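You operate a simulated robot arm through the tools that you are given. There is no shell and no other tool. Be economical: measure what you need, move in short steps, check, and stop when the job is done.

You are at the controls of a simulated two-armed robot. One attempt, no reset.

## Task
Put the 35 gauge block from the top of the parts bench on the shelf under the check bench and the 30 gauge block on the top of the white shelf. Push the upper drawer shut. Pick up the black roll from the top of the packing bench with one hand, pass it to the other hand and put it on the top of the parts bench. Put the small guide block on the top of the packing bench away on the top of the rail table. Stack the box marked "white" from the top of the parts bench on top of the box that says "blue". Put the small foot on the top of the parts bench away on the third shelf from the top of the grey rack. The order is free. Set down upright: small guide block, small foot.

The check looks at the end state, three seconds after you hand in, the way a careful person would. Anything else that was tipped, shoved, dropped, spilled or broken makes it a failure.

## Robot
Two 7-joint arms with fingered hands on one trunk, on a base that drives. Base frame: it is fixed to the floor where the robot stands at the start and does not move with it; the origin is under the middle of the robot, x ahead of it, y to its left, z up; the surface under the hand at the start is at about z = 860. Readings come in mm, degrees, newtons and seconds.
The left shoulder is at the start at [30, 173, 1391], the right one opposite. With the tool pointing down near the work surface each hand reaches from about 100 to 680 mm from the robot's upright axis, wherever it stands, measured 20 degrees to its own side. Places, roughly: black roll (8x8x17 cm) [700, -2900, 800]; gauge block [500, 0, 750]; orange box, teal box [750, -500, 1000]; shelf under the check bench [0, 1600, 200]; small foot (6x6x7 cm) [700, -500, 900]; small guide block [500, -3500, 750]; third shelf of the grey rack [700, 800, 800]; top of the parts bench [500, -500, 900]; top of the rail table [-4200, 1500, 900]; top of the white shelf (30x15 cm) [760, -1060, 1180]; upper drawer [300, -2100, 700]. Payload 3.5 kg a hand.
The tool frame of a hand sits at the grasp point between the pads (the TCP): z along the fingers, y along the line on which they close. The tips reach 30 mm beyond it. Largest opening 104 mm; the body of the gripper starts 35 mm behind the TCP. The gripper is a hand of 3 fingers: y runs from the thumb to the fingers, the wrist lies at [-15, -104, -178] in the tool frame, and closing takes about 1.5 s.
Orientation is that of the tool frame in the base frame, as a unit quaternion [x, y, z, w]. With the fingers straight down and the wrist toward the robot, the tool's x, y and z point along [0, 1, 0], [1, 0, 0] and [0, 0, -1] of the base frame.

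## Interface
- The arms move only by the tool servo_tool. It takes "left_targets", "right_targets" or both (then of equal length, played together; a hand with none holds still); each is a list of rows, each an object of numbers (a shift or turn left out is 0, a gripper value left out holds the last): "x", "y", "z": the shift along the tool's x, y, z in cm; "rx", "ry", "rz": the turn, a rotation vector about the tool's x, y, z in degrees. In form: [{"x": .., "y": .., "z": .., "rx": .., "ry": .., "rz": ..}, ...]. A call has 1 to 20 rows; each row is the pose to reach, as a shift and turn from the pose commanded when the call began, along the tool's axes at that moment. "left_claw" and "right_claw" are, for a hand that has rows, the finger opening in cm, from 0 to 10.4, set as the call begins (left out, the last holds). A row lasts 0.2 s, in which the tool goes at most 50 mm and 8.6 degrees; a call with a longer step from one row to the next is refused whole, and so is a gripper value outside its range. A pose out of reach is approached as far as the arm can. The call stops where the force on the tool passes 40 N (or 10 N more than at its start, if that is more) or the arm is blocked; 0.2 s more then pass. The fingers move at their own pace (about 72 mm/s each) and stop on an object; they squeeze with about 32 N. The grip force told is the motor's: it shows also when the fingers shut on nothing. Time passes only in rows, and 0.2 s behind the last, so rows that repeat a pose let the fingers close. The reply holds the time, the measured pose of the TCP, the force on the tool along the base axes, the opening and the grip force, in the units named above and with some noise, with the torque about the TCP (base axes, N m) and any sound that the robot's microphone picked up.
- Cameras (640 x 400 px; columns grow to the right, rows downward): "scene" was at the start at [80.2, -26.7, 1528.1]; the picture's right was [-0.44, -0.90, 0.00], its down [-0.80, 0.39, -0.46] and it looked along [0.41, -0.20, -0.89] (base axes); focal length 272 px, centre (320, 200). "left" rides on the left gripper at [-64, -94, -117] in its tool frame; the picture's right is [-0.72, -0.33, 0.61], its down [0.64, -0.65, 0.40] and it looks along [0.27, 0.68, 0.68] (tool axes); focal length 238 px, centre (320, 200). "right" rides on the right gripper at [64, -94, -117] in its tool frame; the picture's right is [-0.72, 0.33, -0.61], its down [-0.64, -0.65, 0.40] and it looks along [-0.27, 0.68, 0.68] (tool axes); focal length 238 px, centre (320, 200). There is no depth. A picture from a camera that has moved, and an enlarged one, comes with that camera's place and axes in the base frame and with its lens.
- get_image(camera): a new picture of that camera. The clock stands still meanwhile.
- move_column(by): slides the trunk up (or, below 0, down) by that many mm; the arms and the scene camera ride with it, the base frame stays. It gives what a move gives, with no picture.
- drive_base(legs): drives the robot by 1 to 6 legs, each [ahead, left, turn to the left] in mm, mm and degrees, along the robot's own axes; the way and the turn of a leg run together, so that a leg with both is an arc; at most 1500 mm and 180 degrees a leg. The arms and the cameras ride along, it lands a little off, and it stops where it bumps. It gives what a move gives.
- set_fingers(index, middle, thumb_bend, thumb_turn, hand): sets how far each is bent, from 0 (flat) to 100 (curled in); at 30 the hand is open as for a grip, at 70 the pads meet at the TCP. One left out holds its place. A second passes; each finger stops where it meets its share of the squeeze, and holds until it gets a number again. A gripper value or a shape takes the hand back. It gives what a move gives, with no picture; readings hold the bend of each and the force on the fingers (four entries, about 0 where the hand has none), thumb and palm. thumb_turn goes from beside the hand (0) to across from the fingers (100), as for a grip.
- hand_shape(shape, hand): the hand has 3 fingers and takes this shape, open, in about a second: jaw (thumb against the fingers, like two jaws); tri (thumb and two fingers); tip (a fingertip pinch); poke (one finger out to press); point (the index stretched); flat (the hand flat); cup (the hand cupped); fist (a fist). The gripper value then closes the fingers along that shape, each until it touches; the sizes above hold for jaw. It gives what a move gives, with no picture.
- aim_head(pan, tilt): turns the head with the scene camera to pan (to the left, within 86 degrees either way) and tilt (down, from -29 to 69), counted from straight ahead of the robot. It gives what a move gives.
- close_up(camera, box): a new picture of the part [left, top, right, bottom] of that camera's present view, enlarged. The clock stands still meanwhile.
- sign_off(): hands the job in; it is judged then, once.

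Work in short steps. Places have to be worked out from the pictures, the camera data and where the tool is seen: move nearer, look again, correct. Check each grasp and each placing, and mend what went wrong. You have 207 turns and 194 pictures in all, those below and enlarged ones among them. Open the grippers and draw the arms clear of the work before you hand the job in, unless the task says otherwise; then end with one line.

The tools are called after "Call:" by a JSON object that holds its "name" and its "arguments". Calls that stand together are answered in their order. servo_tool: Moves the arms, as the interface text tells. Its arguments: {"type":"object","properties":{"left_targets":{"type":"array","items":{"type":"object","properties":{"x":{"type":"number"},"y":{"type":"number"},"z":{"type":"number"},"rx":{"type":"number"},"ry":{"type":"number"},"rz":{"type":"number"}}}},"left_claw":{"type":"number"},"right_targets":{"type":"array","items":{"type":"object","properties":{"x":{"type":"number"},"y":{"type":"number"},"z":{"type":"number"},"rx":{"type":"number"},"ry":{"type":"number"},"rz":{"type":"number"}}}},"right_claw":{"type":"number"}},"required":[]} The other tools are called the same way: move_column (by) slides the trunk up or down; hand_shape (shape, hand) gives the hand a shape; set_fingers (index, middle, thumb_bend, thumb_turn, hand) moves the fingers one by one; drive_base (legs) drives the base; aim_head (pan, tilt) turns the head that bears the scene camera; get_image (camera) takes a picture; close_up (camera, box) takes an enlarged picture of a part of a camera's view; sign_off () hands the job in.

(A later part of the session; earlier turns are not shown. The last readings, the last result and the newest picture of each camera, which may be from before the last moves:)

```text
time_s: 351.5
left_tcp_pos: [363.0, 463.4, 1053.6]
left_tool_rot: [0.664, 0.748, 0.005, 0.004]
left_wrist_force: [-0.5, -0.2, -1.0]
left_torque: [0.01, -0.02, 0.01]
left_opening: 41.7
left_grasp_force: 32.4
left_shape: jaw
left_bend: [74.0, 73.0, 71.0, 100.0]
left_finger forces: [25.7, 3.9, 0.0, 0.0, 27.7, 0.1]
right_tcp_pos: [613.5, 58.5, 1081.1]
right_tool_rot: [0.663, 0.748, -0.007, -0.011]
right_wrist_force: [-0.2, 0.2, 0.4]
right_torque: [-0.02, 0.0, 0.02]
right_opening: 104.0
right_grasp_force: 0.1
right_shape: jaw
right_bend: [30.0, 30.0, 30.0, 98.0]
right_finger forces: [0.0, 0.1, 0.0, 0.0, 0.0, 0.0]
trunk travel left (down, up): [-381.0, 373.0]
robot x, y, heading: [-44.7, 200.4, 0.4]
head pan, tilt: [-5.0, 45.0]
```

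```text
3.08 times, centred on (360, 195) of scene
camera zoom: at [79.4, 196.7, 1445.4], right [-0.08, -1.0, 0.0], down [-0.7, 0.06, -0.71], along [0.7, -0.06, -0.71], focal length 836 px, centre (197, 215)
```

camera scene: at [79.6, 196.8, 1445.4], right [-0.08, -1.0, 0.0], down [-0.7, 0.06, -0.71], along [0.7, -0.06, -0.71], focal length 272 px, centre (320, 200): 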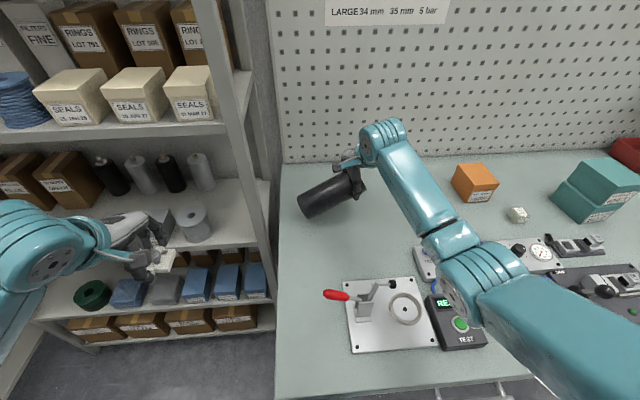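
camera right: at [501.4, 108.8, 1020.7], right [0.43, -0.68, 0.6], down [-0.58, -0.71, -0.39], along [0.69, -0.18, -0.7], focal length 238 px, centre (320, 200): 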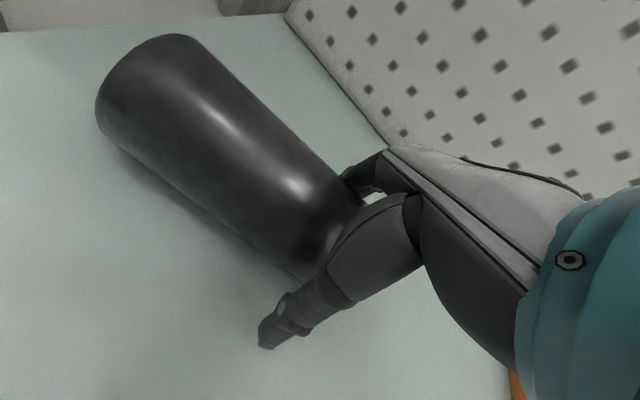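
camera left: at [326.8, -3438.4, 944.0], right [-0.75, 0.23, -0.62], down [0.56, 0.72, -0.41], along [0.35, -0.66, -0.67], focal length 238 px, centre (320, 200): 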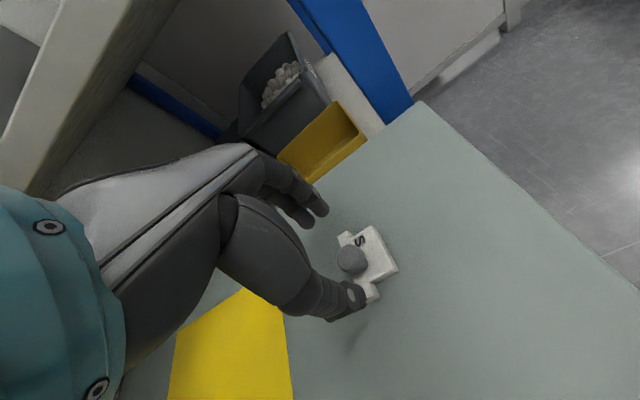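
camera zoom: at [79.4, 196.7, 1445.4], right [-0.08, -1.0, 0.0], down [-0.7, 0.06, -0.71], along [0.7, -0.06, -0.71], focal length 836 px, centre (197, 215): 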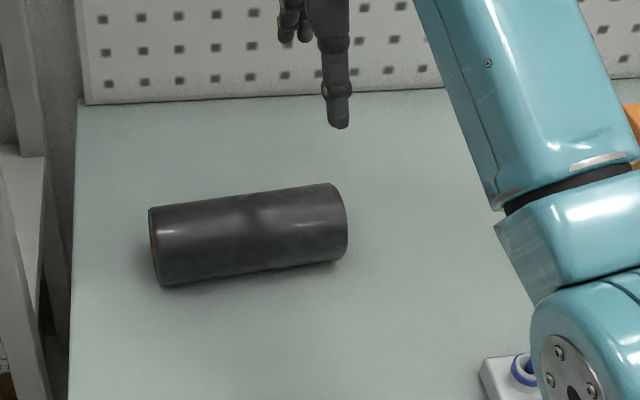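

The roll lies still. Now take the guide block to the rail table: retract the right hand, back off, turn around and look ahead.

Call:
{"name": "servo_tool", "arguments": {"right_targets": [{"y": -4}, {"y": -8}, {"y": -12}, {"y": -16}, {"y": -18}, {"y": -18}]}}

Call:
{"name": "drive_base", "arguments": {"legs": [[-500, 0, 0], [0, 0, 90], [0, 0, 85]]}}

Call:
{"name": "aim_head", "arguments": {"pan": 0, "tilt": 12}}

Call:
{"name": "get_image", "arguments": {"camera": "scene"}}

```text
time_s: 352.9
left_tcp_pos: [363.1, 464.5, 1053.6]
left_tool_rot: [0.663, 0.749, 0.004, 0.004]
left_wrist_force: [0.7, 0.2, -0.6]
left_torque: [0.0, -0.01, -0.04]
left_opening: 41.7
left_grasp_force: 32.2
left_shape: jaw
left_bend: [74.0, 73.0, 71.0, 100.0]
left_finger forces: [25.6, 3.9, 0.0, 0.1, 27.7, 0.1]
right_tcp_pos: [432.9, 32.2, 1084.5]
right_tool_rot: [0.663, 0.748, -0.009, -0.01]
right_wrist_force: [-1.1, -0.3, -1.2]
right_torque: [0.02, 0.0, 0.01]
right_opening: 103.6
right_grasp_force: 0.1
right_shape: jaw
right_bend: [30.0, 30.0, 30.0, 98.0]
right_finger forces: [0.0, 0.1, 0.1, 0.0, 0.0, 0.1]
trunk travel left (down, up): [-381.0, 373.0]
robot x, y, heading: [-43.3, 201.0, 0.3]
head pan, tilt: [-5.0, 45.0]
```

```text
time_s: 363.3
left_tcp_pos: [-980.1, -15.2, 1054.2]
left_tool_rot: [0.711, -0.704, -0.004, 0.004]
left_wrist_force: [0.8, 0.2, -0.6]
left_torque: [-0.04, 0.0, -0.01]
left_opening: 40.9
left_grasp_force: 31.6
left_shape: jaw
left_bend: [74.0, 73.0, 71.0, 100.0]
left_finger forces: [25.5, 3.9, 0.0, 0.1, 27.3, 0.0]
right_tcp_pos: [-1001.6, 420.9, 1084.7]
right_tool_rot: [0.711, -0.703, 0.01, -0.008]
right_wrist_force: [-0.1, -0.5, -0.1]
right_torque: [-0.01, -0.01, 0.03]
right_opening: 104.0
right_grasp_force: 0.0
right_shape: jaw
right_bend: [30.0, 30.0, 30.0, 98.0]
right_finger forces: [0.0, 0.0, 0.0, 0.0, 0.0, 0.1]
trunk travel left (down, up): [-381.0, 373.0]
robot x, y, heading: [-544.3, 202.4, 174.0]
head pan, tilt: [-5.0, 45.0]
```

```text
time_s: 364.2
left_tcp_pos: [-980.7, -15.5, 1053.0]
left_tool_rot: [0.711, -0.703, -0.005, 0.005]
left_wrist_force: [0.0, -0.2, 0.3]
left_torque: [0.0, -0.02, 0.03]
left_opening: 41.1
left_grasp_force: 32.1
left_shape: jaw
left_bend: [74.0, 73.0, 71.0, 100.0]
left_finger forces: [25.5, 3.9, 0.0, 0.1, 27.4, 0.0]
right_tcp_pos: [-1000.7, 421.4, 1084.0]
right_tool_rot: [0.711, -0.704, 0.011, -0.008]
right_wrist_force: [1.4, -0.4, -0.1]
right_torque: [-0.02, 0.03, -0.02]
right_opening: 103.8
right_grasp_force: 0.0
right_shape: jaw
right_bend: [30.0, 30.0, 30.0, 98.0]
right_finger forces: [0.0, 0.0, 0.0, 0.1, 0.0, 0.0]
trunk travel left (down, up): [-381.0, 373.0]
robot x, y, heading: [-543.7, 200.0, 173.9]
head pan, tilt: [0.0, 12.0]
```

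```text
27 pictures are left
camera scene: at [-679.8, 216.2, 1497.0], right [0.11, 0.99, 0.0], down [0.21, -0.02, -0.98], along [-0.97, 0.1, -0.21], focal length 272 px, centre (320, 200)
```

scene: 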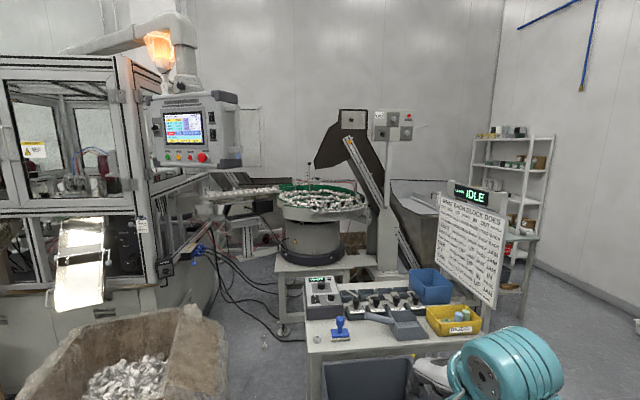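

Zoom in on the far area where the rail table should be (about column 390–450).

Call:
{"name": "close_up", "arguments": {"camera": "scene", "box": [330, 120, 570, 290]}}

Call:
{"name": "aim_head", "arguments": {"pan": -45, "tilt": 15}}

Call:
{"name": "get_image", "arguments": {"camera": "scene"}}

```text
2.35 times, centred on (450, 205) of scene
camera zoom: at [-679.8, 216.2, 1497.0], right [0.11, 0.99, 0.0], down [0.21, -0.02, -0.98], along [-0.97, 0.1, -0.21], focal length 640 px, centre (14, 188)
```

zoom: 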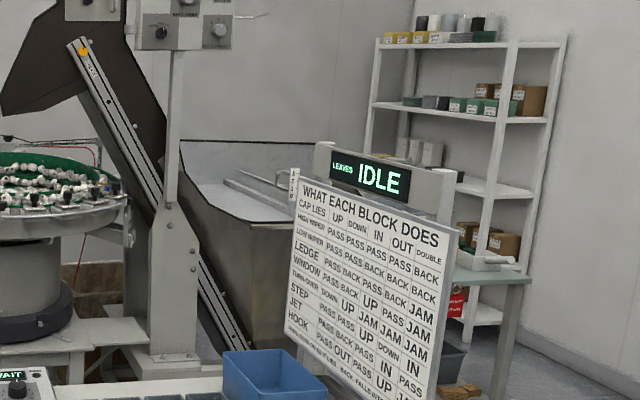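

```text
time_s: 365.4
left_tcp_pos: [-981.0, -15.3, 1054.0]
left_tool_rot: [0.711, -0.703, -0.004, 0.004]
left_wrist_force: [0.0, -1.1, -0.1]
left_torque: [0.01, -0.01, 0.01]
left_opening: 41.0
left_grasp_force: 32.0
left_shape: jaw
left_bend: [74.0, 73.0, 71.0, 100.0]
left_finger forces: [25.4, 3.9, 0.0, 0.1, 27.4, 0.0]
right_tcp_pos: [-1001.6, 421.8, 1085.0]
right_tool_rot: [0.71, -0.704, 0.011, -0.009]
right_wrist_force: [0.0, 0.0, 0.4]
right_torque: [0.02, 0.01, 0.03]
right_opening: 104.0
right_grasp_force: 0.0
right_shape: jaw
right_bend: [30.0, 30.0, 30.0, 98.0]
right_finger forces: [0.0, 0.0, 0.0, 0.1, 0.0, 0.0]
trunk travel left (down, up): [-381.0, 373.0]
robot x, y, heading: [-543.2, 201.8, 174.0]
head pan, tilt: [-45.0, 15.0]
```

```text
25 pictures are left
camera scene: at [-645.8, 278.9, 1492.2], right [0.78, 0.63, 0.0], down [0.16, -0.2, -0.97], along [-0.61, 0.75, -0.26], focal length 272 px, centre (320, 200)
```

scene: 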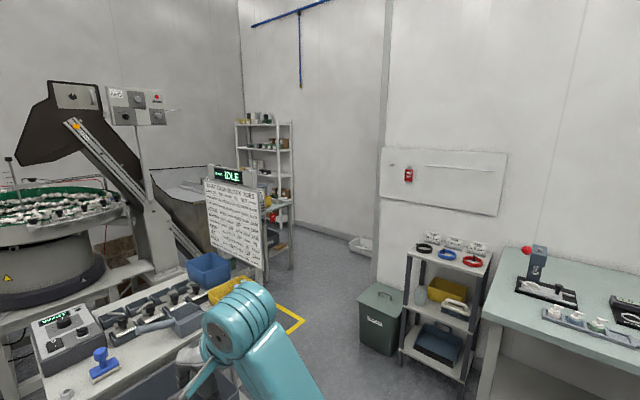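

The equipment hides the view; drive through the free corridor between the cart and the check-bench side and look again.

Call:
{"name": "drive_base", "arguments": {"legs": [[0, 0, -45], [1150, 0, 0], [0, 0, 40]]}}

Call:
{"name": "aim_head", "arguments": {"pan": 0, "tilt": 18}}

Call:
{"name": "get_image", "arguments": {"camera": "scene"}}

```text
time_s: 371.2
left_tcp_pos: [-1444.7, 919.8, 1050.2]
left_tool_rot: [-0.371, 0.929, -0.004, 0.003]
left_wrist_force: [6.0, 0.0, -3.0]
left_torque: [-0.05, -0.01, -0.09]
left_opening: 40.0
left_grasp_force: 31.8
left_shape: jaw
left_bend: [73.0, 73.0, 72.0, 100.0]
left_finger forces: [26.8, 12.6, 0.0, 0.0, 26.4, 0.0]
right_tcp_pos: [-1160.5, 1241.8, 1083.1]
right_tool_rot: [-0.384, 0.923, -0.014, 0.001]
right_wrist_force: [-0.4, 0.4, 0.3]
right_torque: [-0.01, -0.01, 0.03]
right_opening: 103.8
right_grasp_force: 0.0
right_shape: jaw
right_bend: [30.0, 30.0, 30.0, 98.0]
right_finger forces: [0.0, 0.0, 0.0, 0.0, 0.0, 0.1]
trunk travel left (down, up): [-381.0, 373.0]
robot x, y, heading: [-996.7, 761.6, 128.7]
head pan, tilt: [-45.0, 15.0]
stopped in leg 2: the force on the tool passed its limit at 184 N (the readings are from after the stop); the commanded pose is now the measured one
```

```text
time_s: 372.4
left_tcp_pos: [-1445.1, 917.5, 1051.8]
left_tool_rot: [-0.372, 0.928, -0.001, 0.002]
left_wrist_force: [11.6, -0.7, -2.2]
left_torque: [-0.02, 0.03, -0.17]
left_opening: 39.7
left_grasp_force: 32.2
left_shape: jaw
left_bend: [73.0, 73.0, 72.0, 100.0]
left_finger forces: [26.0, 18.2, 0.1, 0.1, 27.1, 0.0]
right_tcp_pos: [-1160.5, 1239.5, 1085.3]
right_tool_rot: [-0.385, 0.923, -0.013, 0.002]
right_wrist_force: [0.2, -0.3, -0.2]
right_torque: [0.0, -0.01, 0.0]
right_opening: 103.7
right_grasp_force: 0.2
right_shape: jaw
right_bend: [30.0, 30.0, 30.0, 98.0]
right_finger forces: [0.1, 0.0, 0.0, 0.0, 0.0, 0.0]
trunk travel left (down, up): [-381.0, 373.0]
robot x, y, heading: [-995.0, 761.1, 128.7]
head pan, tilt: [0.0, 18.0]
```

```text
24 pictures are left
camera scene: at [-1079.3, 869.1, 1487.4], right [0.78, 0.62, 0.0], down [0.19, -0.24, -0.95], along [-0.59, 0.74, -0.31], focal length 272 px, centre (320, 200)
```

scene: 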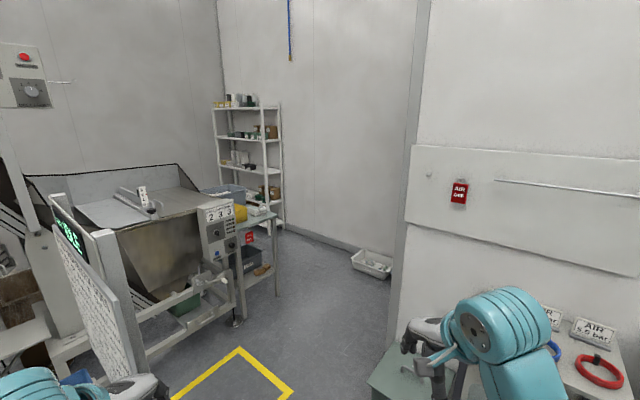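

The left hand bumped the sign board. Back straight off and inspect the guide block and the board.

Call:
{"name": "drive_base", "arguments": {"legs": [[-250, 0, 0]]}}

Call:
{"name": "aim_head", "arguments": {"pan": 25, "tilt": 25}}

Call:
{"name": "get_image", "arguments": {"camera": "scene"}}

Call:
{"name": "get_image", "arguments": {"camera": "left"}}

```text
time_s: 374.2
left_tcp_pos: [-1293.6, 726.3, 1050.0]
left_tool_rot: [-0.374, 0.928, -0.001, 0.001]
left_wrist_force: [0.2, 0.4, 0.0]
left_torque: [0.01, 0.0, 0.0]
left_opening: 40.3
left_grasp_force: 31.9
left_shape: jaw
left_bend: [73.0, 74.0, 72.0, 100.0]
left_finger forces: [27.7, 6.4, 0.0, 0.0, 25.4, 0.1]
right_tcp_pos: [-1007.7, 1049.3, 1084.7]
right_tool_rot: [-0.386, 0.922, -0.014, 0.003]
right_wrist_force: [-0.1, -0.7, -0.4]
right_torque: [0.01, 0.03, -0.02]
right_opening: 104.0
right_grasp_force: 0.1
right_shape: jaw
right_bend: [30.0, 30.0, 30.0, 98.0]
right_finger forces: [0.0, 0.0, 0.1, 0.0, 0.0, 0.1]
trunk travel left (down, up): [-381.0, 373.0]
robot x, y, heading: [-841.4, 571.0, 128.8]
head pan, tilt: [0.0, 18.0]
```

```text
time_s: 375.1
left_tcp_pos: [-1294.3, 725.4, 1051.6]
left_tool_rot: [-0.373, 0.928, -0.002, 0.002]
left_wrist_force: [0.0, 0.2, -0.2]
left_torque: [0.05, -0.02, -0.01]
left_opening: 40.3
left_grasp_force: 32.2
left_shape: jaw
left_bend: [73.0, 74.0, 72.0, 100.0]
left_finger forces: [27.7, 6.3, 0.1, 0.0, 25.4, 0.0]
right_tcp_pos: [-1008.9, 1050.1, 1085.4]
right_tool_rot: [-0.386, 0.922, -0.013, 0.004]
right_wrist_force: [-0.4, 0.3, -0.2]
right_torque: [-0.01, 0.01, -0.03]
right_opening: 103.4
right_grasp_force: 0.0
right_shape: jaw
right_bend: [30.0, 30.0, 30.0, 98.0]
right_finger forces: [0.1, 0.0, 0.1, 0.1, 0.1, 0.0]
trunk travel left (down, up): [-381.0, 373.0]
robot x, y, heading: [-841.6, 572.2, 128.6]
head pan, tilt: [25.0, 25.0]
```

```text
23 pictures are left
camera scene: at [-952.7, 646.6, 1476.0], right [0.44, 0.9, 0.0], down [0.38, -0.19, -0.91], along [-0.81, 0.4, -0.42], focal length 272 px, centre (320, 200)
```

scene: 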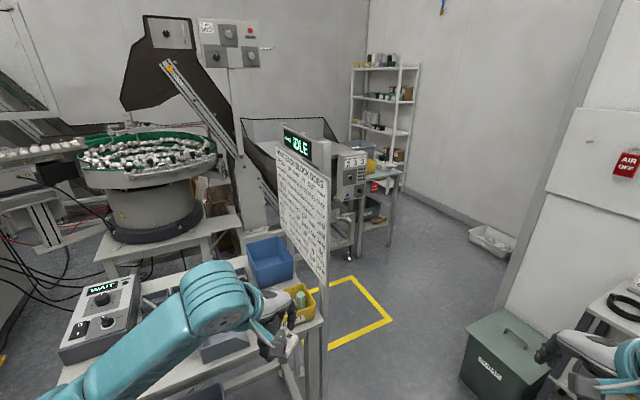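

```text
22 pictures are left
camera left: at [-1182.6, 703.1, 1168.5], right [0.75, 0.26, -0.61], down [-0.01, -0.92, -0.4], along [-0.66, 0.31, -0.68], focal length 238 px, centre (320, 200)
```

left: 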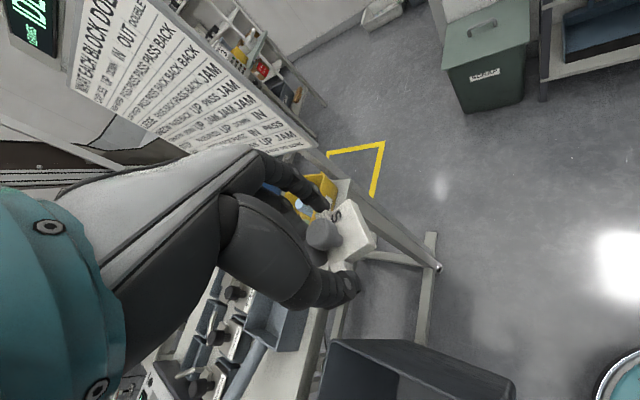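

The block is still held. Take a safer route: shift toward +y first, turn to face −x, sidestep further from the board, then go forward.

Call:
{"name": "drive_base", "arguments": {"legs": [[469, -374, 0], [0, 0, 51.4], [0, -240, 0]]}}

Call:
{"name": "drive_base", "arguments": {"legs": [[1100, 0, 0]]}}

Call:
{"name": "aim_head", "arguments": {"pan": 0, "tilt": 18}}

Call:
{"name": "get_image", "arguments": {"camera": "scene"}}

```text
time_s: 378.3
left_tcp_pos: [-1298.1, 1308.1, 1049.8]
left_tool_rot: [-0.37, 0.929, -0.002, 0.004]
left_wrist_force: [-0.6, -0.1, 0.4]
left_torque: [0.02, -0.03, -0.01]
left_opening: 40.1
left_grasp_force: 32.2
left_shape: jaw
left_bend: [73.0, 74.0, 72.0, 100.0]
left_finger forces: [27.7, 6.3, 0.0, 0.0, 25.4, 0.1]
right_tcp_pos: [-1010.4, 1630.6, 1084.3]
right_tool_rot: [-0.382, 0.924, -0.013, 0.005]
right_wrist_force: [-0.6, 0.9, 0.2]
right_torque: [-0.03, 0.0, 0.0]
right_opening: 103.7
right_grasp_force: 0.1
right_shape: jaw
right_bend: [30.0, 30.0, 30.0, 98.0]
right_finger forces: [0.0, 0.1, 0.0, 0.1, 0.0, 0.0]
trunk travel left (down, up): [-381.0, 373.0]
robot x, y, heading: [-846.7, 1149.5, 128.4]
head pan, tilt: [25.0, 25.0]
stopped in leg 1: the robot was blocked; the commanded pose is now the measured one
```

```text
time_s: 381.1
left_tcp_pos: [-1539.6, 1615.9, 1050.5]
left_tool_rot: [-0.366, 0.931, -0.001, 0.002]
left_wrist_force: [-0.2, -1.0, 0.4]
left_torque: [0.0, -0.02, 0.01]
left_opening: 40.0
left_grasp_force: 31.8
left_shape: jaw
left_bend: [73.0, 74.0, 72.0, 100.0]
left_finger forces: [27.6, 5.8, 0.0, 0.0, 25.3, 0.0]
right_tcp_pos: [-1253.6, 1928.0, 1084.7]
right_tool_rot: [-0.395, 0.919, -0.017, 0.003]
right_wrist_force: [0.0, -10.4, -2.4]
right_torque: [0.02, -0.11, 0.44]
right_opening: 103.4
right_grasp_force: 0.0
right_shape: jaw
right_bend: [30.0, 34.0, 30.0, 98.0]
right_finger forces: [0.0, 10.4, 0.0, 0.0, 0.1, 0.0]
trunk travel left (down, up): [-381.0, 373.0]
robot x, y, heading: [-1089.9, 1456.8, 127.9]
head pan, tilt: [25.0, 25.0]
stopped in leg 1: the force on the tool passed its limit at 58 N (the readings are from after the stop); the commanded pose is now the measured one
```

```text
time_s: 381.9
left_tcp_pos: [-1538.5, 1616.4, 1052.2]
left_tool_rot: [-0.367, 0.93, -0.002, 0.002]
left_wrist_force: [-0.2, 0.4, -0.3]
left_torque: [-0.03, 0.01, 0.03]
left_opening: 40.0
left_grasp_force: 31.8
left_shape: jaw
left_bend: [73.0, 74.0, 72.0, 100.0]
left_finger forces: [27.6, 5.8, 0.0, 0.1, 25.5, 0.1]
right_tcp_pos: [-1252.7, 1929.9, 1084.1]
right_tool_rot: [-0.393, 0.919, -0.017, 0.002]
right_wrist_force: [-0.4, -15.1, -4.4]
right_torque: [0.04, -0.2, 0.58]
right_opening: 103.3
right_grasp_force: 0.0
right_shape: jaw
right_bend: [30.0, 35.0, 30.0, 98.0]
right_finger forces: [0.1, 15.3, 0.0, 0.1, 0.0, 0.0]
trunk travel left (down, up): [-381.0, 373.0]
robot x, y, heading: [-1093.6, 1459.8, 128.1]
head pan, tilt: [0.0, 18.0]
```

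```text
21 pictures are left
camera scene: at [-1174.9, 1563.5, 1487.4], right [0.79, 0.62, 0.0], down [0.19, -0.24, -0.95], along [-0.59, 0.75, -0.31], focal length 272 px, centre (320, 200)
```

scene: 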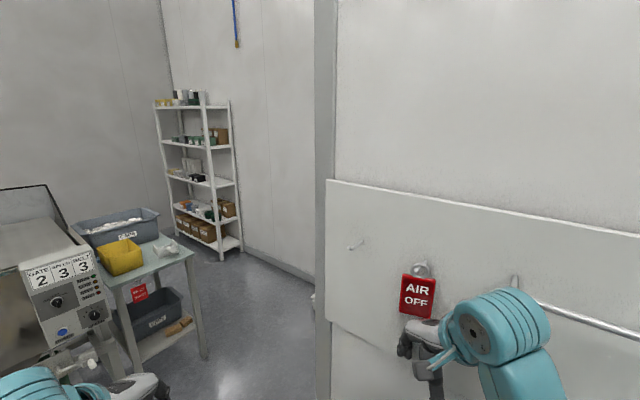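

Stopped at the wall; no more chained drives. Back off 80 mm and turn to face −x only, then look.

Call:
{"name": "drive_base", "arguments": {"legs": [[-90, 0, 0], [0, 0, 52]]}}

Call:
{"name": "get_image", "arguments": {"camera": "scene"}}

```text
time_s: 385.4
left_tcp_pos: [-1437.3, 1128.9, 1050.7]
left_tool_rot: [0.74, -0.673, 0.0, -0.002]
left_wrist_force: [-0.2, -0.4, -0.7]
left_torque: [-0.01, 0.01, -0.01]
left_opening: 40.1
left_grasp_force: 32.3
left_shape: jaw
left_bend: [73.0, 74.0, 72.0, 100.0]
left_finger forces: [27.4, 5.8, 0.1, 0.0, 25.1, 0.1]
right_tcp_pos: [-1510.2, 1546.0, 1085.0]
right_tool_rot: [0.759, -0.651, 0.014, -0.009]
right_wrist_force: [0.2, -0.2, 0.0]
right_torque: [0.0, -0.01, 0.02]
right_opening: 103.7
right_grasp_force: 0.2
right_shape: jaw
right_bend: [30.0, 30.0, 30.0, 98.0]
right_finger forces: [0.0, 0.0, 0.1, 0.1, 0.0, 0.0]
trunk travel left (down, up): [-381.0, 373.0]
robot x, y, heading: [-1038.7, 1388.5, -179.8]
head pan, tilt: [0.0, 18.0]
```

```text
20 pictures are left
camera scene: at [-1172.5, 1386.6, 1487.3], right [-0.01, 1.0, 0.0], down [0.31, 0.0, -0.95], along [-0.95, -0.01, -0.31], focal length 272 px, centre (320, 200)
```

scene: 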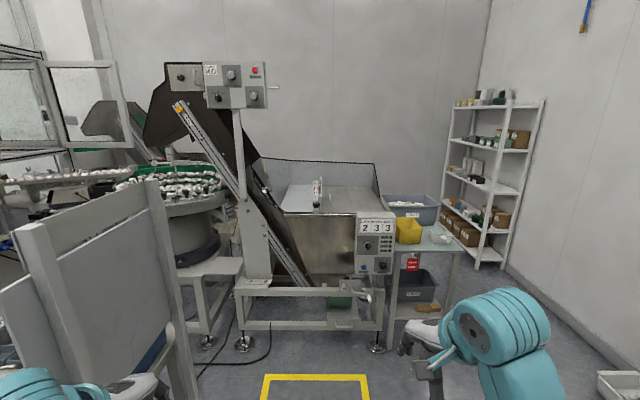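

Zoom on the surface behind the hopper, where the rail table should be.

Call:
{"name": "close_up", "arguments": {"camera": "scene", "box": [230, 130, 480, 300]}}

```text
2.35 times, centred on (355, 215) of scene
camera zoom: at [-1172.5, 1386.6, 1487.3], right [-0.01, 1.0, 0.0], down [0.31, 0.0, -0.95], along [-0.95, -0.01, -0.31], focal length 640 px, centre (238, 165)
```

zoom: 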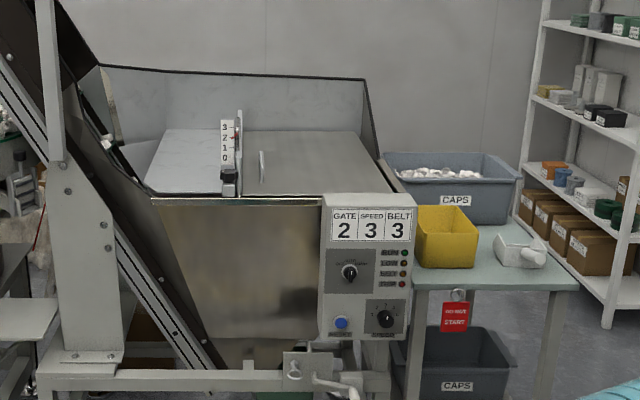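

That is only the hopper and a caps feed table. The rail table must be behind it; sidestep from the board and move ahead, then look around further along the open floor to the right.

Call:
{"name": "drive_base", "arguments": {"legs": [[0, -120, 0], [760, 0, 0]]}}

```text
time_s: 386.6
left_tcp_pos: [-1438.1, 1197.5, 1050.4]
left_tool_rot: [0.739, -0.674, 0.0, -0.004]
left_wrist_force: [0.1, -0.7, -0.1]
left_torque: [0.04, -0.02, -0.02]
left_opening: 39.9
left_grasp_force: 31.6
left_shape: jaw
left_bend: [73.0, 74.0, 72.0, 100.0]
left_finger forces: [27.2, 5.5, 0.1, 0.0, 25.5, 0.0]
right_tcp_pos: [-1512.4, 1616.7, 1085.2]
right_tool_rot: [0.758, -0.652, 0.013, -0.011]
right_wrist_force: [0.0, -1.3, 0.7]
right_torque: [0.06, 0.04, -0.03]
right_opening: 103.9
right_grasp_force: 0.0
right_shape: jaw
right_bend: [30.0, 30.0, 30.0, 98.0]
right_finger forces: [0.0, 0.0, 0.1, 0.0, 0.0, 0.0]
trunk travel left (down, up): [-381.0, 373.0]
robot x, y, heading: [-1037.2, 1453.4, -179.5]
head pan, tilt: [0.0, 18.0]
stopped in leg 1: the robot was blocked; the commanded pose is now the measured one
```

Something on the right side blocks; ease 25 mm back and go forward instead.

Call:
{"name": "drive_base", "arguments": {"legs": [[0, 25, 0], [400, 0, 0]]}}

Call:
{"name": "aim_head", "arguments": {"pan": -70, "tilt": 45}}

Call:
{"name": "get_image", "arguments": {"camera": "scene"}}

```text
time_s: 389.1
left_tcp_pos: [-1749.9, 1167.9, 1045.0]
left_tool_rot: [0.746, -0.666, 0.008, -0.008]
left_wrist_force: [0.0, 0.2, -1.7]
left_torque: [-0.04, -0.02, -0.01]
left_opening: 40.0
left_grasp_force: 32.4
left_shape: jaw
left_bend: [73.0, 74.0, 72.0, 100.0]
left_finger forces: [27.3, 5.4, 0.0, 0.1, 25.6, 0.0]
right_tcp_pos: [-1835.3, 1587.7, 1088.4]
right_tool_rot: [0.762, -0.648, 0.011, -0.006]
right_wrist_force: [-0.6, -0.2, 0.1]
right_torque: [0.05, -0.02, -0.02]
right_opening: 103.9
right_grasp_force: 0.0
right_shape: jaw
right_bend: [30.0, 30.0, 30.0, 98.0]
right_finger forces: [0.0, 0.1, 0.1, 0.0, 0.1, 0.0]
trunk travel left (down, up): [-381.0, 373.0]
robot x, y, heading: [-1364.0, 1427.2, -178.8]
head pan, tilt: [0.0, 18.0]
stopped in leg 2: the robot was blocked; the commanded pose is now the measured one
```

```text
time_s: 390.5
left_tcp_pos: [-1748.6, 1168.8, 1045.9]
left_tool_rot: [0.744, -0.668, 0.006, -0.007]
left_wrist_force: [-0.2, 0.3, -0.9]
left_torque: [-0.04, 0.02, 0.01]
left_opening: 40.1
left_grasp_force: 31.8
left_shape: jaw
left_bend: [73.0, 74.0, 72.0, 100.0]
left_finger forces: [27.3, 5.5, 0.0, 0.0, 25.5, 0.1]
right_tcp_pos: [-1832.5, 1587.7, 1090.0]
right_tool_rot: [0.76, -0.649, 0.01, -0.006]
right_wrist_force: [-0.4, 0.4, 0.3]
right_torque: [-0.02, 0.0, 0.01]
right_opening: 104.0
right_grasp_force: 0.0
right_shape: jaw
right_bend: [30.0, 30.0, 30.0, 98.0]
right_finger forces: [0.0, 0.1, 0.0, 0.0, 0.0, 0.1]
trunk travel left (down, up): [-381.0, 373.0]
robot x, y, heading: [-1365.6, 1429.6, -178.8]
head pan, tilt: [-70.0, 45.0]
```

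```text
18 pictures are left
camera scene: at [-1423.9, 1507.7, 1446.0], right [0.93, 0.36, -0.01], down [0.25, -0.66, -0.71], along [-0.26, 0.66, -0.71], focal length 272 px, centre (320, 200)
```

scene: 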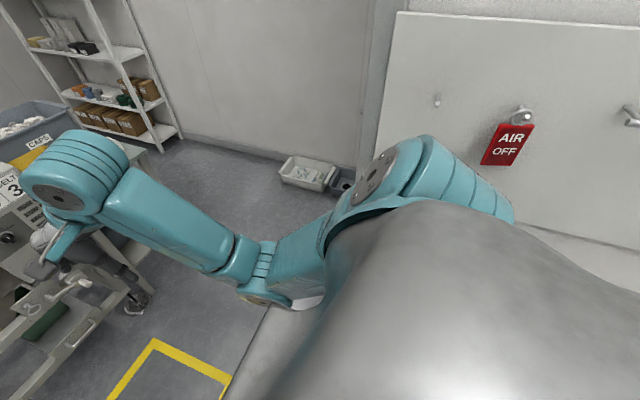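

Blocked again; look to the left side to see what touches.

Call:
{"name": "aim_head", "arguments": {"pan": 70, "tilt": 45}}

Call:
{"name": "get_image", "arguments": {"camera": "scene"}}

```text
time_s: 392.7
left_tcp_pos: [-1747.9, 1168.3, 1045.7]
left_tool_rot: [0.744, -0.668, 0.007, -0.008]
left_wrist_force: [-0.2, -0.6, 0.5]
left_torque: [-0.01, -0.02, 0.03]
left_opening: 40.1
left_grasp_force: 32.2
left_shape: jaw
left_bend: [73.0, 74.0, 72.0, 100.0]
left_finger forces: [27.3, 5.6, 0.0, 0.0, 25.4, 0.0]
right_tcp_pos: [-1833.2, 1588.6, 1089.1]
right_tool_rot: [0.761, -0.649, 0.011, -0.006]
right_wrist_force: [-0.3, 0.2, 0.5]
right_torque: [-0.02, -0.01, 0.02]
right_opening: 104.0
right_grasp_force: 0.0
right_shape: jaw
right_bend: [30.0, 30.0, 30.0, 98.0]
right_finger forces: [0.0, 0.0, 0.1, 0.0, 0.0, 0.0]
trunk travel left (down, up): [-381.0, 373.0]
robot x, y, heading: [-1365.2, 1429.6, -178.9]
head pan, tilt: [70.0, 45.0]
```

```text
17 pictures are left
camera scene: at [-1420.8, 1354.7, 1446.3], right [-0.95, 0.32, 0.01], down [0.22, 0.67, -0.71], along [-0.24, -0.67, -0.7], focal length 272 px, centre (320, 200)
```

scene: 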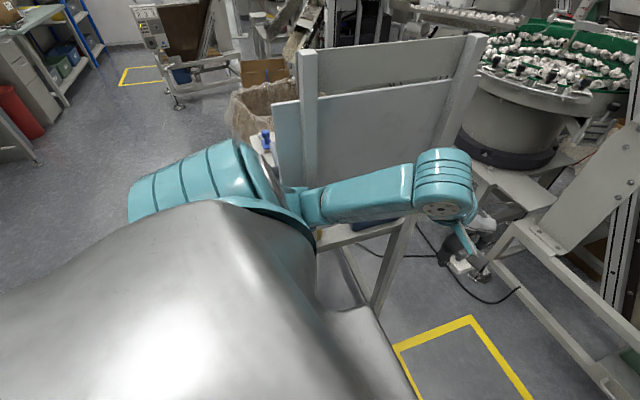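

The base is probably against the green bin on the right. Shift 65 mm left (the arm stays clear of the board), then go ahead.

Call:
{"name": "drive_base", "arguments": {"legs": [[-15, 0, 0], [0, 65, 0], [450, 0, 0]]}}

Call:
{"name": "aim_head", "arguments": {"pan": -60, "tilt": 50}}

Call:
{"name": "get_image", "arguments": {"camera": "scene"}}

```text
time_s: 394.2
left_tcp_pos: [-1740.3, 1178.1, 1050.9]
left_tool_rot: [0.73, -0.682, -0.015, -0.032]
left_wrist_force: [0.6, 0.5, -0.5]
left_torque: [0.0, 0.0, 0.0]
left_opening: 40.1
left_grasp_force: 32.7
left_shape: jaw
left_bend: [73.0, 74.0, 72.0, 100.0]
left_finger forces: [27.3, 5.6, 0.1, 0.0, 25.5, 0.0]
right_tcp_pos: [-1817.9, 1563.9, 1084.7]
right_tool_rot: [0.759, -0.651, 0.02, 0.002]
right_wrist_force: [-0.9, 0.7, -1.2]
right_torque: [-0.02, -0.02, 0.02]
right_opening: 104.2
right_grasp_force: 0.0
right_shape: jaw
right_bend: [30.0, 30.0, 30.0, 98.0]
right_finger forces: [0.0, 0.1, 0.0, 0.0, 0.0, 0.0]
trunk travel left (down, up): [-381.0, 373.0]
robot x, y, heading: [-1351.6, 1378.3, -179.7]
head pan, tilt: [70.0, 45.0]
stopped in leg 2: the robot was blocked; the commanded pose is now the measured one
```

```text
time_s: 396.3
left_tcp_pos: [-1740.1, 1174.8, 1049.0]
left_tool_rot: [0.731, -0.681, -0.014, -0.035]
left_wrist_force: [0.3, -0.1, 0.0]
left_torque: [-0.02, 0.05, 0.01]
left_opening: 40.0
left_grasp_force: 31.5
left_shape: jaw
left_bend: [73.0, 74.0, 72.0, 100.0]
left_finger forces: [27.3, 5.6, 0.1, 0.1, 25.6, 0.1]
right_tcp_pos: [-1820.3, 1563.3, 1083.2]
right_tool_rot: [0.759, -0.651, 0.019, 0.002]
right_wrist_force: [-0.5, -0.1, -0.5]
right_torque: [-0.02, 0.0, 0.02]
right_opening: 103.9
right_grasp_force: 0.1
right_shape: jaw
right_bend: [30.0, 30.0, 30.0, 98.0]
right_finger forces: [0.0, 0.0, 0.0, 0.1, 0.0, 0.0]
trunk travel left (down, up): [-381.0, 373.0]
robot x, y, heading: [-1351.0, 1376.7, -179.2]
head pan, tilt: [-60.0, 50.0]
```

```text
16 pictures are left
camera scene: at [-1424.3, 1479.0, 1436.8], right [0.86, 0.51, -0.02], down [0.39, -0.68, -0.63], along [-0.33, 0.53, -0.78], focal length 272 px, centre (320, 200)
```

scene: 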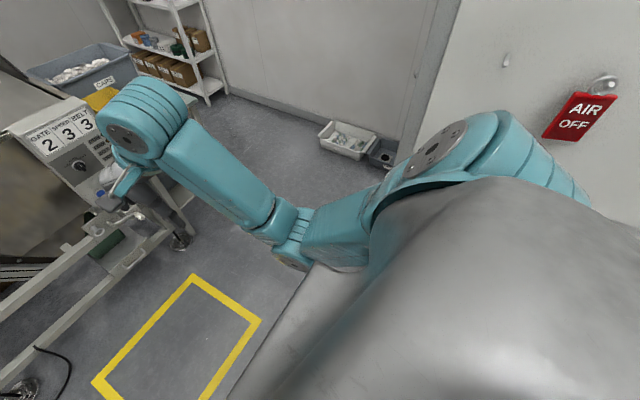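

The left upper arm is against the board while the base meets the bin. Raise the trunk fully so the arms pass above the board, then retry.

Call:
{"name": "drive_base", "arguments": {"legs": [[0, -25, 0]]}}

Call:
{"name": "move_column", "arguments": {"by": 370}}

Call:
{"name": "drive_base", "arguments": {"legs": [[0, 70, 0]]}}

Call:
{"name": "aim_head", "arguments": {"pan": 60, "tilt": 55}}

Call:
{"name": "get_image", "arguments": {"camera": "scene"}}

```text
time_s: 397.1
left_tcp_pos: [-1740.8, 1174.1, 1043.1]
left_tool_rot: [0.733, -0.679, -0.016, -0.037]
left_wrist_force: [-0.4, 0.5, 0.0]
left_torque: [0.02, 0.01, -0.02]
left_opening: 40.3
left_grasp_force: 32.3
left_shape: jaw
left_bend: [73.0, 74.0, 72.0, 100.0]
left_finger forces: [27.3, 5.6, 0.0, 0.0, 25.6, 0.1]
right_tcp_pos: [-1820.9, 1565.6, 1085.3]
right_tool_rot: [0.759, -0.651, 0.014, -0.006]
right_wrist_force: [0.1, -0.9, -0.2]
right_torque: [-0.02, 0.04, -0.03]
right_opening: 103.9
right_grasp_force: 0.0
right_shape: jaw
right_bend: [30.0, 30.0, 30.0, 98.0]
right_finger forces: [0.1, 0.0, 0.0, 0.0, 0.1, 0.0]
trunk travel left (down, up): [-381.0, 373.0]
robot x, y, heading: [-1351.2, 1398.3, -179.3]
head pan, tilt: [-60.0, 50.0]
```

```text
time_s: 400.7
left_tcp_pos: [-1745.4, 1168.2, 1410.8]
left_tool_rot: [0.734, -0.678, -0.017, -0.041]
left_wrist_force: [-0.7, 0.4, -0.4]
left_torque: [-0.02, 0.02, 0.03]
left_opening: 40.2
left_grasp_force: 32.2
left_shape: jaw
left_bend: [73.0, 74.0, 72.0, 100.0]
left_finger forces: [27.3, 5.3, 0.0, 0.1, 25.6, 0.1]
right_tcp_pos: [-1825.8, 1560.5, 1454.1]
right_tool_rot: [0.759, -0.651, 0.014, -0.01]
right_wrist_force: [-0.4, 0.0, 0.6]
right_torque: [-0.04, -0.01, -0.01]
right_opening: 104.2
right_grasp_force: 0.1
right_shape: jaw
right_bend: [30.0, 30.0, 30.0, 98.0]
right_finger forces: [0.0, 0.0, 0.0, 0.0, 0.0, 0.0]
trunk travel left (down, up): [-751.0, 3.0]
robot x, y, heading: [-1350.4, 1399.1, -178.9]
head pan, tilt: [-60.0, 50.0]
```

```text
time_s: 401.7
left_tcp_pos: [-1744.1, 1103.3, 1411.8]
left_tool_rot: [0.733, -0.679, -0.017, -0.041]
left_wrist_force: [-0.1, -0.5, 1.0]
left_torque: [0.0, 0.02, -0.01]
left_opening: 40.0
left_grasp_force: 32.1
left_shape: jaw
left_bend: [73.0, 74.0, 72.0, 100.0]
left_finger forces: [27.2, 5.3, 0.0, 0.0, 25.7, 0.0]
right_tcp_pos: [-1824.0, 1493.8, 1454.5]
right_tool_rot: [0.759, -0.651, 0.015, -0.009]
right_wrist_force: [-0.3, 0.1, -0.2]
right_torque: [-0.03, 0.01, 0.0]
right_opening: 103.8
right_grasp_force: 0.1
right_shape: jaw
right_bend: [30.0, 30.0, 30.0, 98.0]
right_finger forces: [0.0, 0.0, 0.1, 0.0, 0.1, 0.1]
trunk travel left (down, up): [-751.0, 3.0]
robot x, y, heading: [-1349.3, 1331.9, -179.1]
head pan, tilt: [-60.0, 50.0]
```

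```text
time_s: 403.7
left_tcp_pos: [-1744.1, 1099.3, 1411.1]
left_tool_rot: [0.733, -0.679, -0.018, -0.042]
left_wrist_force: [-1.5, 0.5, 0.4]
left_torque: [0.0, 0.02, -0.02]
left_opening: 39.7
left_grasp_force: 31.5
left_shape: jaw
left_bend: [73.0, 74.0, 72.0, 100.0]
left_finger forces: [27.2, 5.4, 0.0, 0.1, 25.7, 0.0]
right_tcp_pos: [-1825.0, 1489.9, 1454.8]
right_tool_rot: [0.758, -0.652, 0.014, -0.01]
right_wrist_force: [0.6, -0.1, 0.5]
right_torque: [0.01, -0.04, 0.04]
right_opening: 103.9
right_grasp_force: 0.0
right_shape: jaw
right_bend: [30.0, 30.0, 30.0, 98.0]
right_finger forces: [0.1, 0.0, 0.0, 0.0, 0.1, 0.1]
trunk travel left (down, up): [-751.0, 3.0]
robot x, y, heading: [-1349.5, 1330.9, -179.3]
head pan, tilt: [60.0, 55.0]
```

```text
15 pictures are left
camera scene: at [-1392.8, 1268.6, 1803.0], right [-0.87, 0.49, 0.0], down [0.4, 0.71, -0.57], along [-0.28, -0.5, -0.82], focal length 272 px, centre (320, 200)
```

scene: 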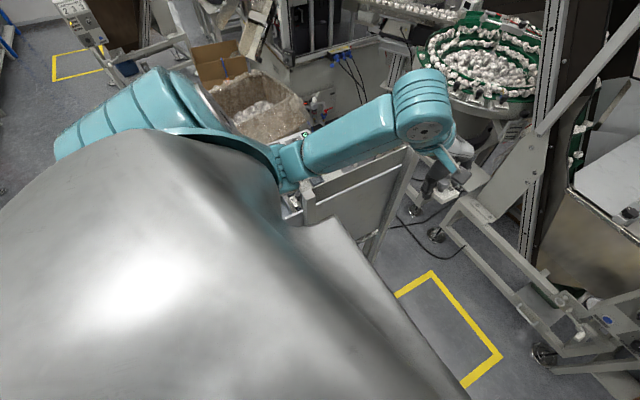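

Clear now. Drive ahead 430 mm and then sidestep right into the open area.

Call:
{"name": "drive_base", "arguments": {"legs": [[430, 0, 0], [0, -1150, 0]]}}

Call:
{"name": "aim_head", "arguments": {"pan": 10, "tilt": 20}}

Call:
{"name": "get_image", "arguments": {"camera": "scene"}}

```text
time_s: 411.7
left_tcp_pos: [-2180.7, 2248.0, 1410.4]
left_tool_rot: [0.727, -0.685, -0.017, -0.041]
left_wrist_force: [0.0, -0.7, -1.5]
left_torque: [0.0, 0.01, 0.01]
left_opening: 40.1
left_grasp_force: 32.2
left_shape: jaw
left_bend: [73.0, 74.0, 72.0, 100.0]
left_finger forces: [27.3, 5.2, 0.0, 0.0, 25.8, 0.1]
right_tcp_pos: [-2254.4, 2640.5, 1453.9]
right_tool_rot: [0.753, -0.658, 0.013, -0.01]
right_wrist_force: [0.0, -1.4, -0.5]
right_torque: [0.01, 0.01, -0.03]
right_opening: 103.9
right_grasp_force: 0.2
right_shape: jaw
right_bend: [30.0, 30.0, 30.0, 98.0]
right_finger forces: [0.0, 0.0, 0.0, 0.0, 0.0, 0.0]
trunk travel left (down, up): [-751.0, 3.0]
robot x, y, heading: [-1780.5, 2473.9, 179.7]
head pan, tilt: [60.0, 55.0]
```

```text
time_s: 412.9
left_tcp_pos: [-2179.8, 2248.5, 1411.8]
left_tool_rot: [0.728, -0.685, -0.017, -0.042]
left_wrist_force: [-0.5, 0.1, -0.4]
left_torque: [-0.02, 0.0, 0.01]
left_opening: 40.1
left_grasp_force: 32.2
left_shape: jaw
left_bend: [73.0, 74.0, 72.0, 100.0]
left_finger forces: [27.3, 5.3, 0.0, 0.0, 25.7, 0.1]
right_tcp_pos: [-2253.8, 2641.9, 1455.6]
right_tool_rot: [0.752, -0.659, 0.014, -0.01]
right_wrist_force: [-0.5, -0.5, -0.4]
right_torque: [0.0, 0.0, 0.02]
right_opening: 104.1
right_grasp_force: 0.0
right_shape: jaw
right_bend: [30.0, 30.0, 30.0, 98.0]
right_finger forces: [0.0, 0.1, 0.0, 0.0, 0.0, 0.0]
trunk travel left (down, up): [-751.0, 3.0]
robot x, y, heading: [-1784.3, 2472.4, 179.6]
head pan, tilt: [10.0, 20.0]
```

```text
14 pictures are left
camera scene: at [-1882.3, 2458.2, 1855.0], right [-0.17, 0.99, 0.0], down [0.34, 0.06, -0.94], along [-0.93, -0.16, -0.34], focal length 272 px, centre (320, 200)
```

scene: 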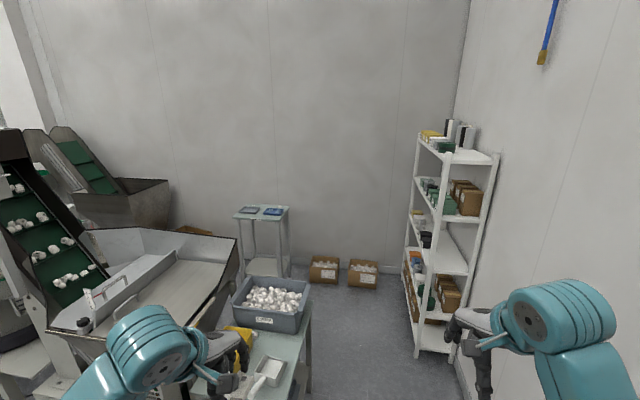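

There it is: a small table by the back wall at about [−4060,1545,900]. Drive forward along the open aisle, then sidestep left toward it.

Call:
{"name": "drive_base", "arguments": {"legs": [[1400, 0, 0], [240, 0, 0], [0, 650, 0]]}}

Call:
{"name": "aim_head", "arguments": {"pan": 15, "tilt": 50}}

Call:
{"name": "get_image", "arguments": {"camera": "scene"}}

```text
time_s: 422.8
left_tcp_pos: [-3780.5, 2010.6, 1411.3]
left_tool_rot: [0.74, -0.671, -0.018, -0.042]
left_wrist_force: [0.7, 0.6, -1.3]
left_torque: [-0.05, 0.03, -0.04]
left_opening: 39.7
left_grasp_force: 32.1
left_shape: jaw
left_bend: [73.0, 74.0, 72.0, 100.0]
left_finger forces: [27.3, 5.1, 0.1, 0.0, 25.8, 0.1]
right_tcp_pos: [-3870.1, 2399.4, 1454.3]
right_tool_rot: [0.766, -0.643, 0.013, -0.009]
right_wrist_force: [-0.9, 0.9, 0.3]
right_torque: [-0.05, -0.03, 0.03]
right_opening: 103.9
right_grasp_force: 0.0
right_shape: jaw
right_bend: [30.0, 30.0, 30.0, 98.0]
right_finger forces: [0.0, 0.0, 0.0, 0.0, 0.0, 0.0]
trunk travel left (down, up): [-751.0, 3.0]
robot x, y, heading: [-3390.9, 2248.1, -178.1]
head pan, tilt: [10.0, 20.0]
stopped in leg 3: the robot was blocked; the commanded pose is now the measured one
```

```text
time_s: 423.7
left_tcp_pos: [-3777.9, 2010.1, 1411.5]
left_tool_rot: [0.74, -0.671, -0.018, -0.041]
left_wrist_force: [0.6, 0.3, -0.6]
left_torque: [0.01, 0.01, 0.03]
left_opening: 40.2
left_grasp_force: 31.9
left_shape: jaw
left_bend: [73.0, 74.0, 72.0, 100.0]
left_finger forces: [27.1, 5.4, 0.0, 0.1, 25.7, 0.0]
right_tcp_pos: [-3868.5, 2397.9, 1455.5]
right_tool_rot: [0.766, -0.643, 0.013, -0.009]
right_wrist_force: [0.4, 0.1, -1.2]
right_torque: [0.01, 0.02, 0.02]
right_opening: 103.8
right_grasp_force: 0.0
right_shape: jaw
right_bend: [30.0, 30.0, 30.0, 98.0]
right_finger forces: [0.0, 0.0, 0.0, 0.0, 0.0, 0.0]
trunk travel left (down, up): [-751.0, 3.0]
robot x, y, heading: [-3392.2, 2251.0, -178.2]
head pan, tilt: [15.0, 50.0]
```

```text
13 pictures are left
camera scene: at [-3471.6, 2227.0, 1809.6], right [-0.29, 0.96, 0.0], down [0.73, 0.22, -0.64], along [-0.62, -0.19, -0.77], focal length 272 px, centre (320, 200)
```

scene: 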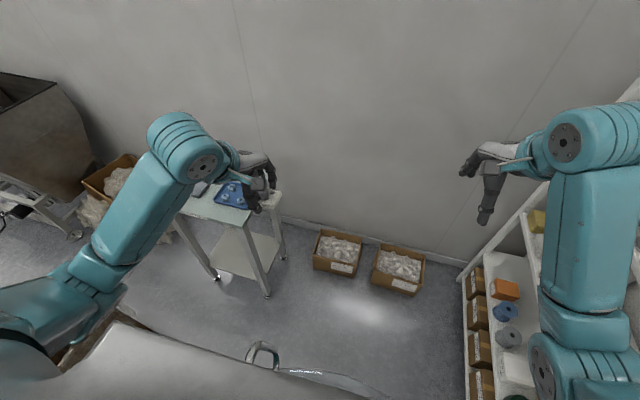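

Close to it now. Zoom on the table top to choose a free place.

Call:
{"name": "close_up", "arguments": {"camera": "scene", "box": [160, 150, 310, 260]}}

Call:
{"name": "get_image", "arguments": {"camera": "left"}}

```text
3.64 times, centred on (235, 205) of scene
camera zoom: at [-3471.6, 2227.0, 1809.6], right [-0.29, 0.96, 0.0], down [0.73, 0.22, -0.64], along [-0.62, -0.19, -0.77], focal length 989 px, centre (629, 182)
```

zoom: 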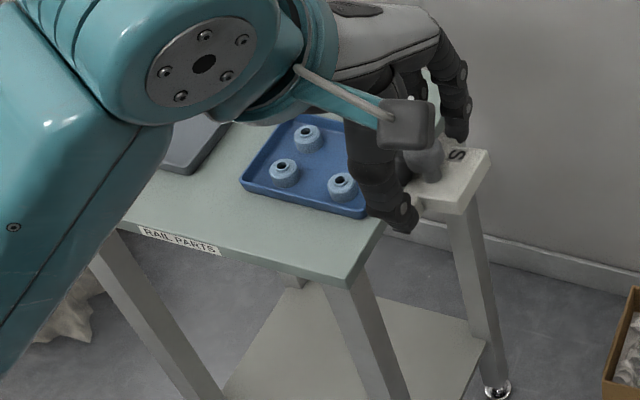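

```text
11 pictures are left
camera left: at [-3693.8, 2072.4, 1536.8], right [0.27, 0.8, -0.54], down [0.72, -0.54, -0.43], along [-0.63, -0.27, -0.72], focal length 238 px, centre (320, 200)
```

left: 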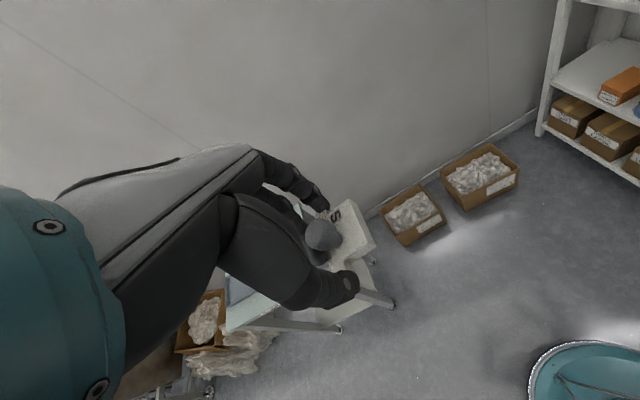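

Free strip on the front of the table (x −4003…−4090 between edge and tray), target ≈[−4045,1575]. Something low blocks my left, so I go further forward, turn left 49° and approach from there.

Call:
{"name": "drive_base", "arguments": {"legs": [[440, 0, 0], [0, 0, 47], [90, 0, 0]]}}

Call:
{"name": "move_column", "arguments": {"by": -330}}

Call:
{"name": "aim_head", "arguments": {"pan": 10, "tilt": 50}}

Call:
{"name": "get_image", "arguments": {"camera": "scene"}}

```text
time_s: 429.2
left_tcp_pos: [-3971.5, 1720.6, 1410.8]
left_tool_rot: [0.948, -0.315, -0.033, -0.031]
left_wrist_force: [0.0, 0.5, -0.2]
left_torque: [0.01, 0.0, 0.0]
left_opening: 40.1
left_grasp_force: 31.8
left_shape: jaw
left_bend: [73.0, 74.0, 72.0, 100.0]
left_finger forces: [26.9, 5.2, 0.0, 0.0, 25.2, 0.0]
right_tcp_pos: [-4319.0, 1916.2, 1454.7]
right_tool_rot: [0.961, -0.278, 0.009, -0.014]
right_wrist_force: [-0.3, 0.3, 0.4]
right_torque: [0.02, 0.0, -0.01]
right_opening: 103.9
right_grasp_force: 0.0
right_shape: jaw
right_bend: [30.0, 30.0, 30.0, 98.0]
right_finger forces: [0.1, 0.1, 0.0, 0.0, 0.0, 0.0]
trunk travel left (down, up): [-751.0, 3.0]
robot x, y, heading: [-3889.2, 2172.4, -130.2]
head pan, tilt: [15.0, 50.0]
```

```text
time_s: 432.5
left_tcp_pos: [-3971.2, 1719.7, 1080.7]
left_tool_rot: [0.948, -0.314, -0.033, -0.03]
left_wrist_force: [-0.2, 0.5, 0.2]
left_torque: [0.01, -0.03, -0.02]
left_opening: 39.8
left_grasp_force: 32.1
left_shape: jaw
left_bend: [73.0, 74.0, 72.0, 100.0]
left_finger forces: [26.8, 5.3, 0.0, 0.1, 25.3, 0.0]
right_tcp_pos: [-4318.5, 1915.5, 1125.8]
right_tool_rot: [0.96, -0.278, 0.008, -0.013]
right_wrist_force: [0.7, 0.1, 1.4]
right_torque: [0.0, -0.04, 0.02]
right_opening: 103.8
right_grasp_force: 0.1
right_shape: jaw
right_bend: [30.0, 30.0, 30.0, 98.0]
right_finger forces: [0.1, 0.1, 0.1, 0.1, 0.1, 0.0]
trunk travel left (down, up): [-421.0, 333.0]
robot x, y, heading: [-3883.0, 2167.2, -130.2]
head pan, tilt: [15.0, 50.0]
```

```text
time_s: 433.2
left_tcp_pos: [-3971.3, 1718.9, 1080.9]
left_tool_rot: [0.948, -0.315, -0.033, -0.03]
left_wrist_force: [0.8, 0.0, 0.5]
left_torque: [0.04, -0.03, 0.02]
left_opening: 39.8
left_grasp_force: 31.6
left_shape: jaw
left_bend: [73.0, 74.0, 72.0, 100.0]
left_finger forces: [26.8, 5.2, 0.0, 0.1, 25.4, 0.0]
right_tcp_pos: [-4319.6, 1914.9, 1125.2]
right_tool_rot: [0.96, -0.278, 0.008, -0.014]
right_wrist_force: [-0.6, -0.1, 0.3]
right_torque: [-0.01, 0.01, 0.01]
right_opening: 104.0
right_grasp_force: 0.1
right_shape: jaw
right_bend: [30.0, 30.0, 30.0, 98.0]
right_finger forces: [0.0, 0.1, 0.0, 0.0, 0.1, 0.1]
trunk travel left (down, up): [-421.0, 333.0]
robot x, y, heading: [-3889.1, 2168.0, -130.3]
head pan, tilt: [10.0, 50.0]
```

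```text
10 pictures are left
camera scene: at [-3946.3, 2077.7, 1478.8], right [-0.86, 0.5, 0.0], down [0.39, 0.66, -0.64], along [-0.32, -0.56, -0.77], focal length 272 px, centre (320, 200)
```

scene: 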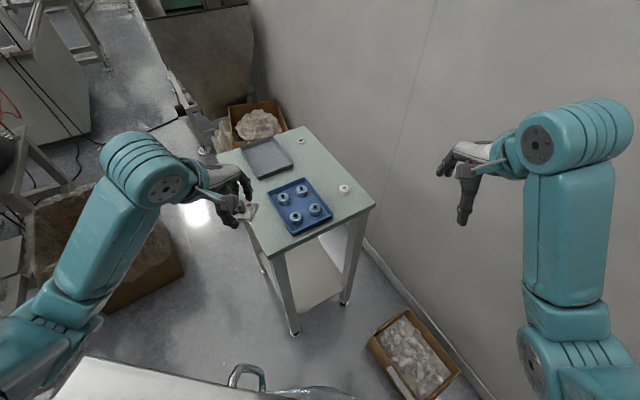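

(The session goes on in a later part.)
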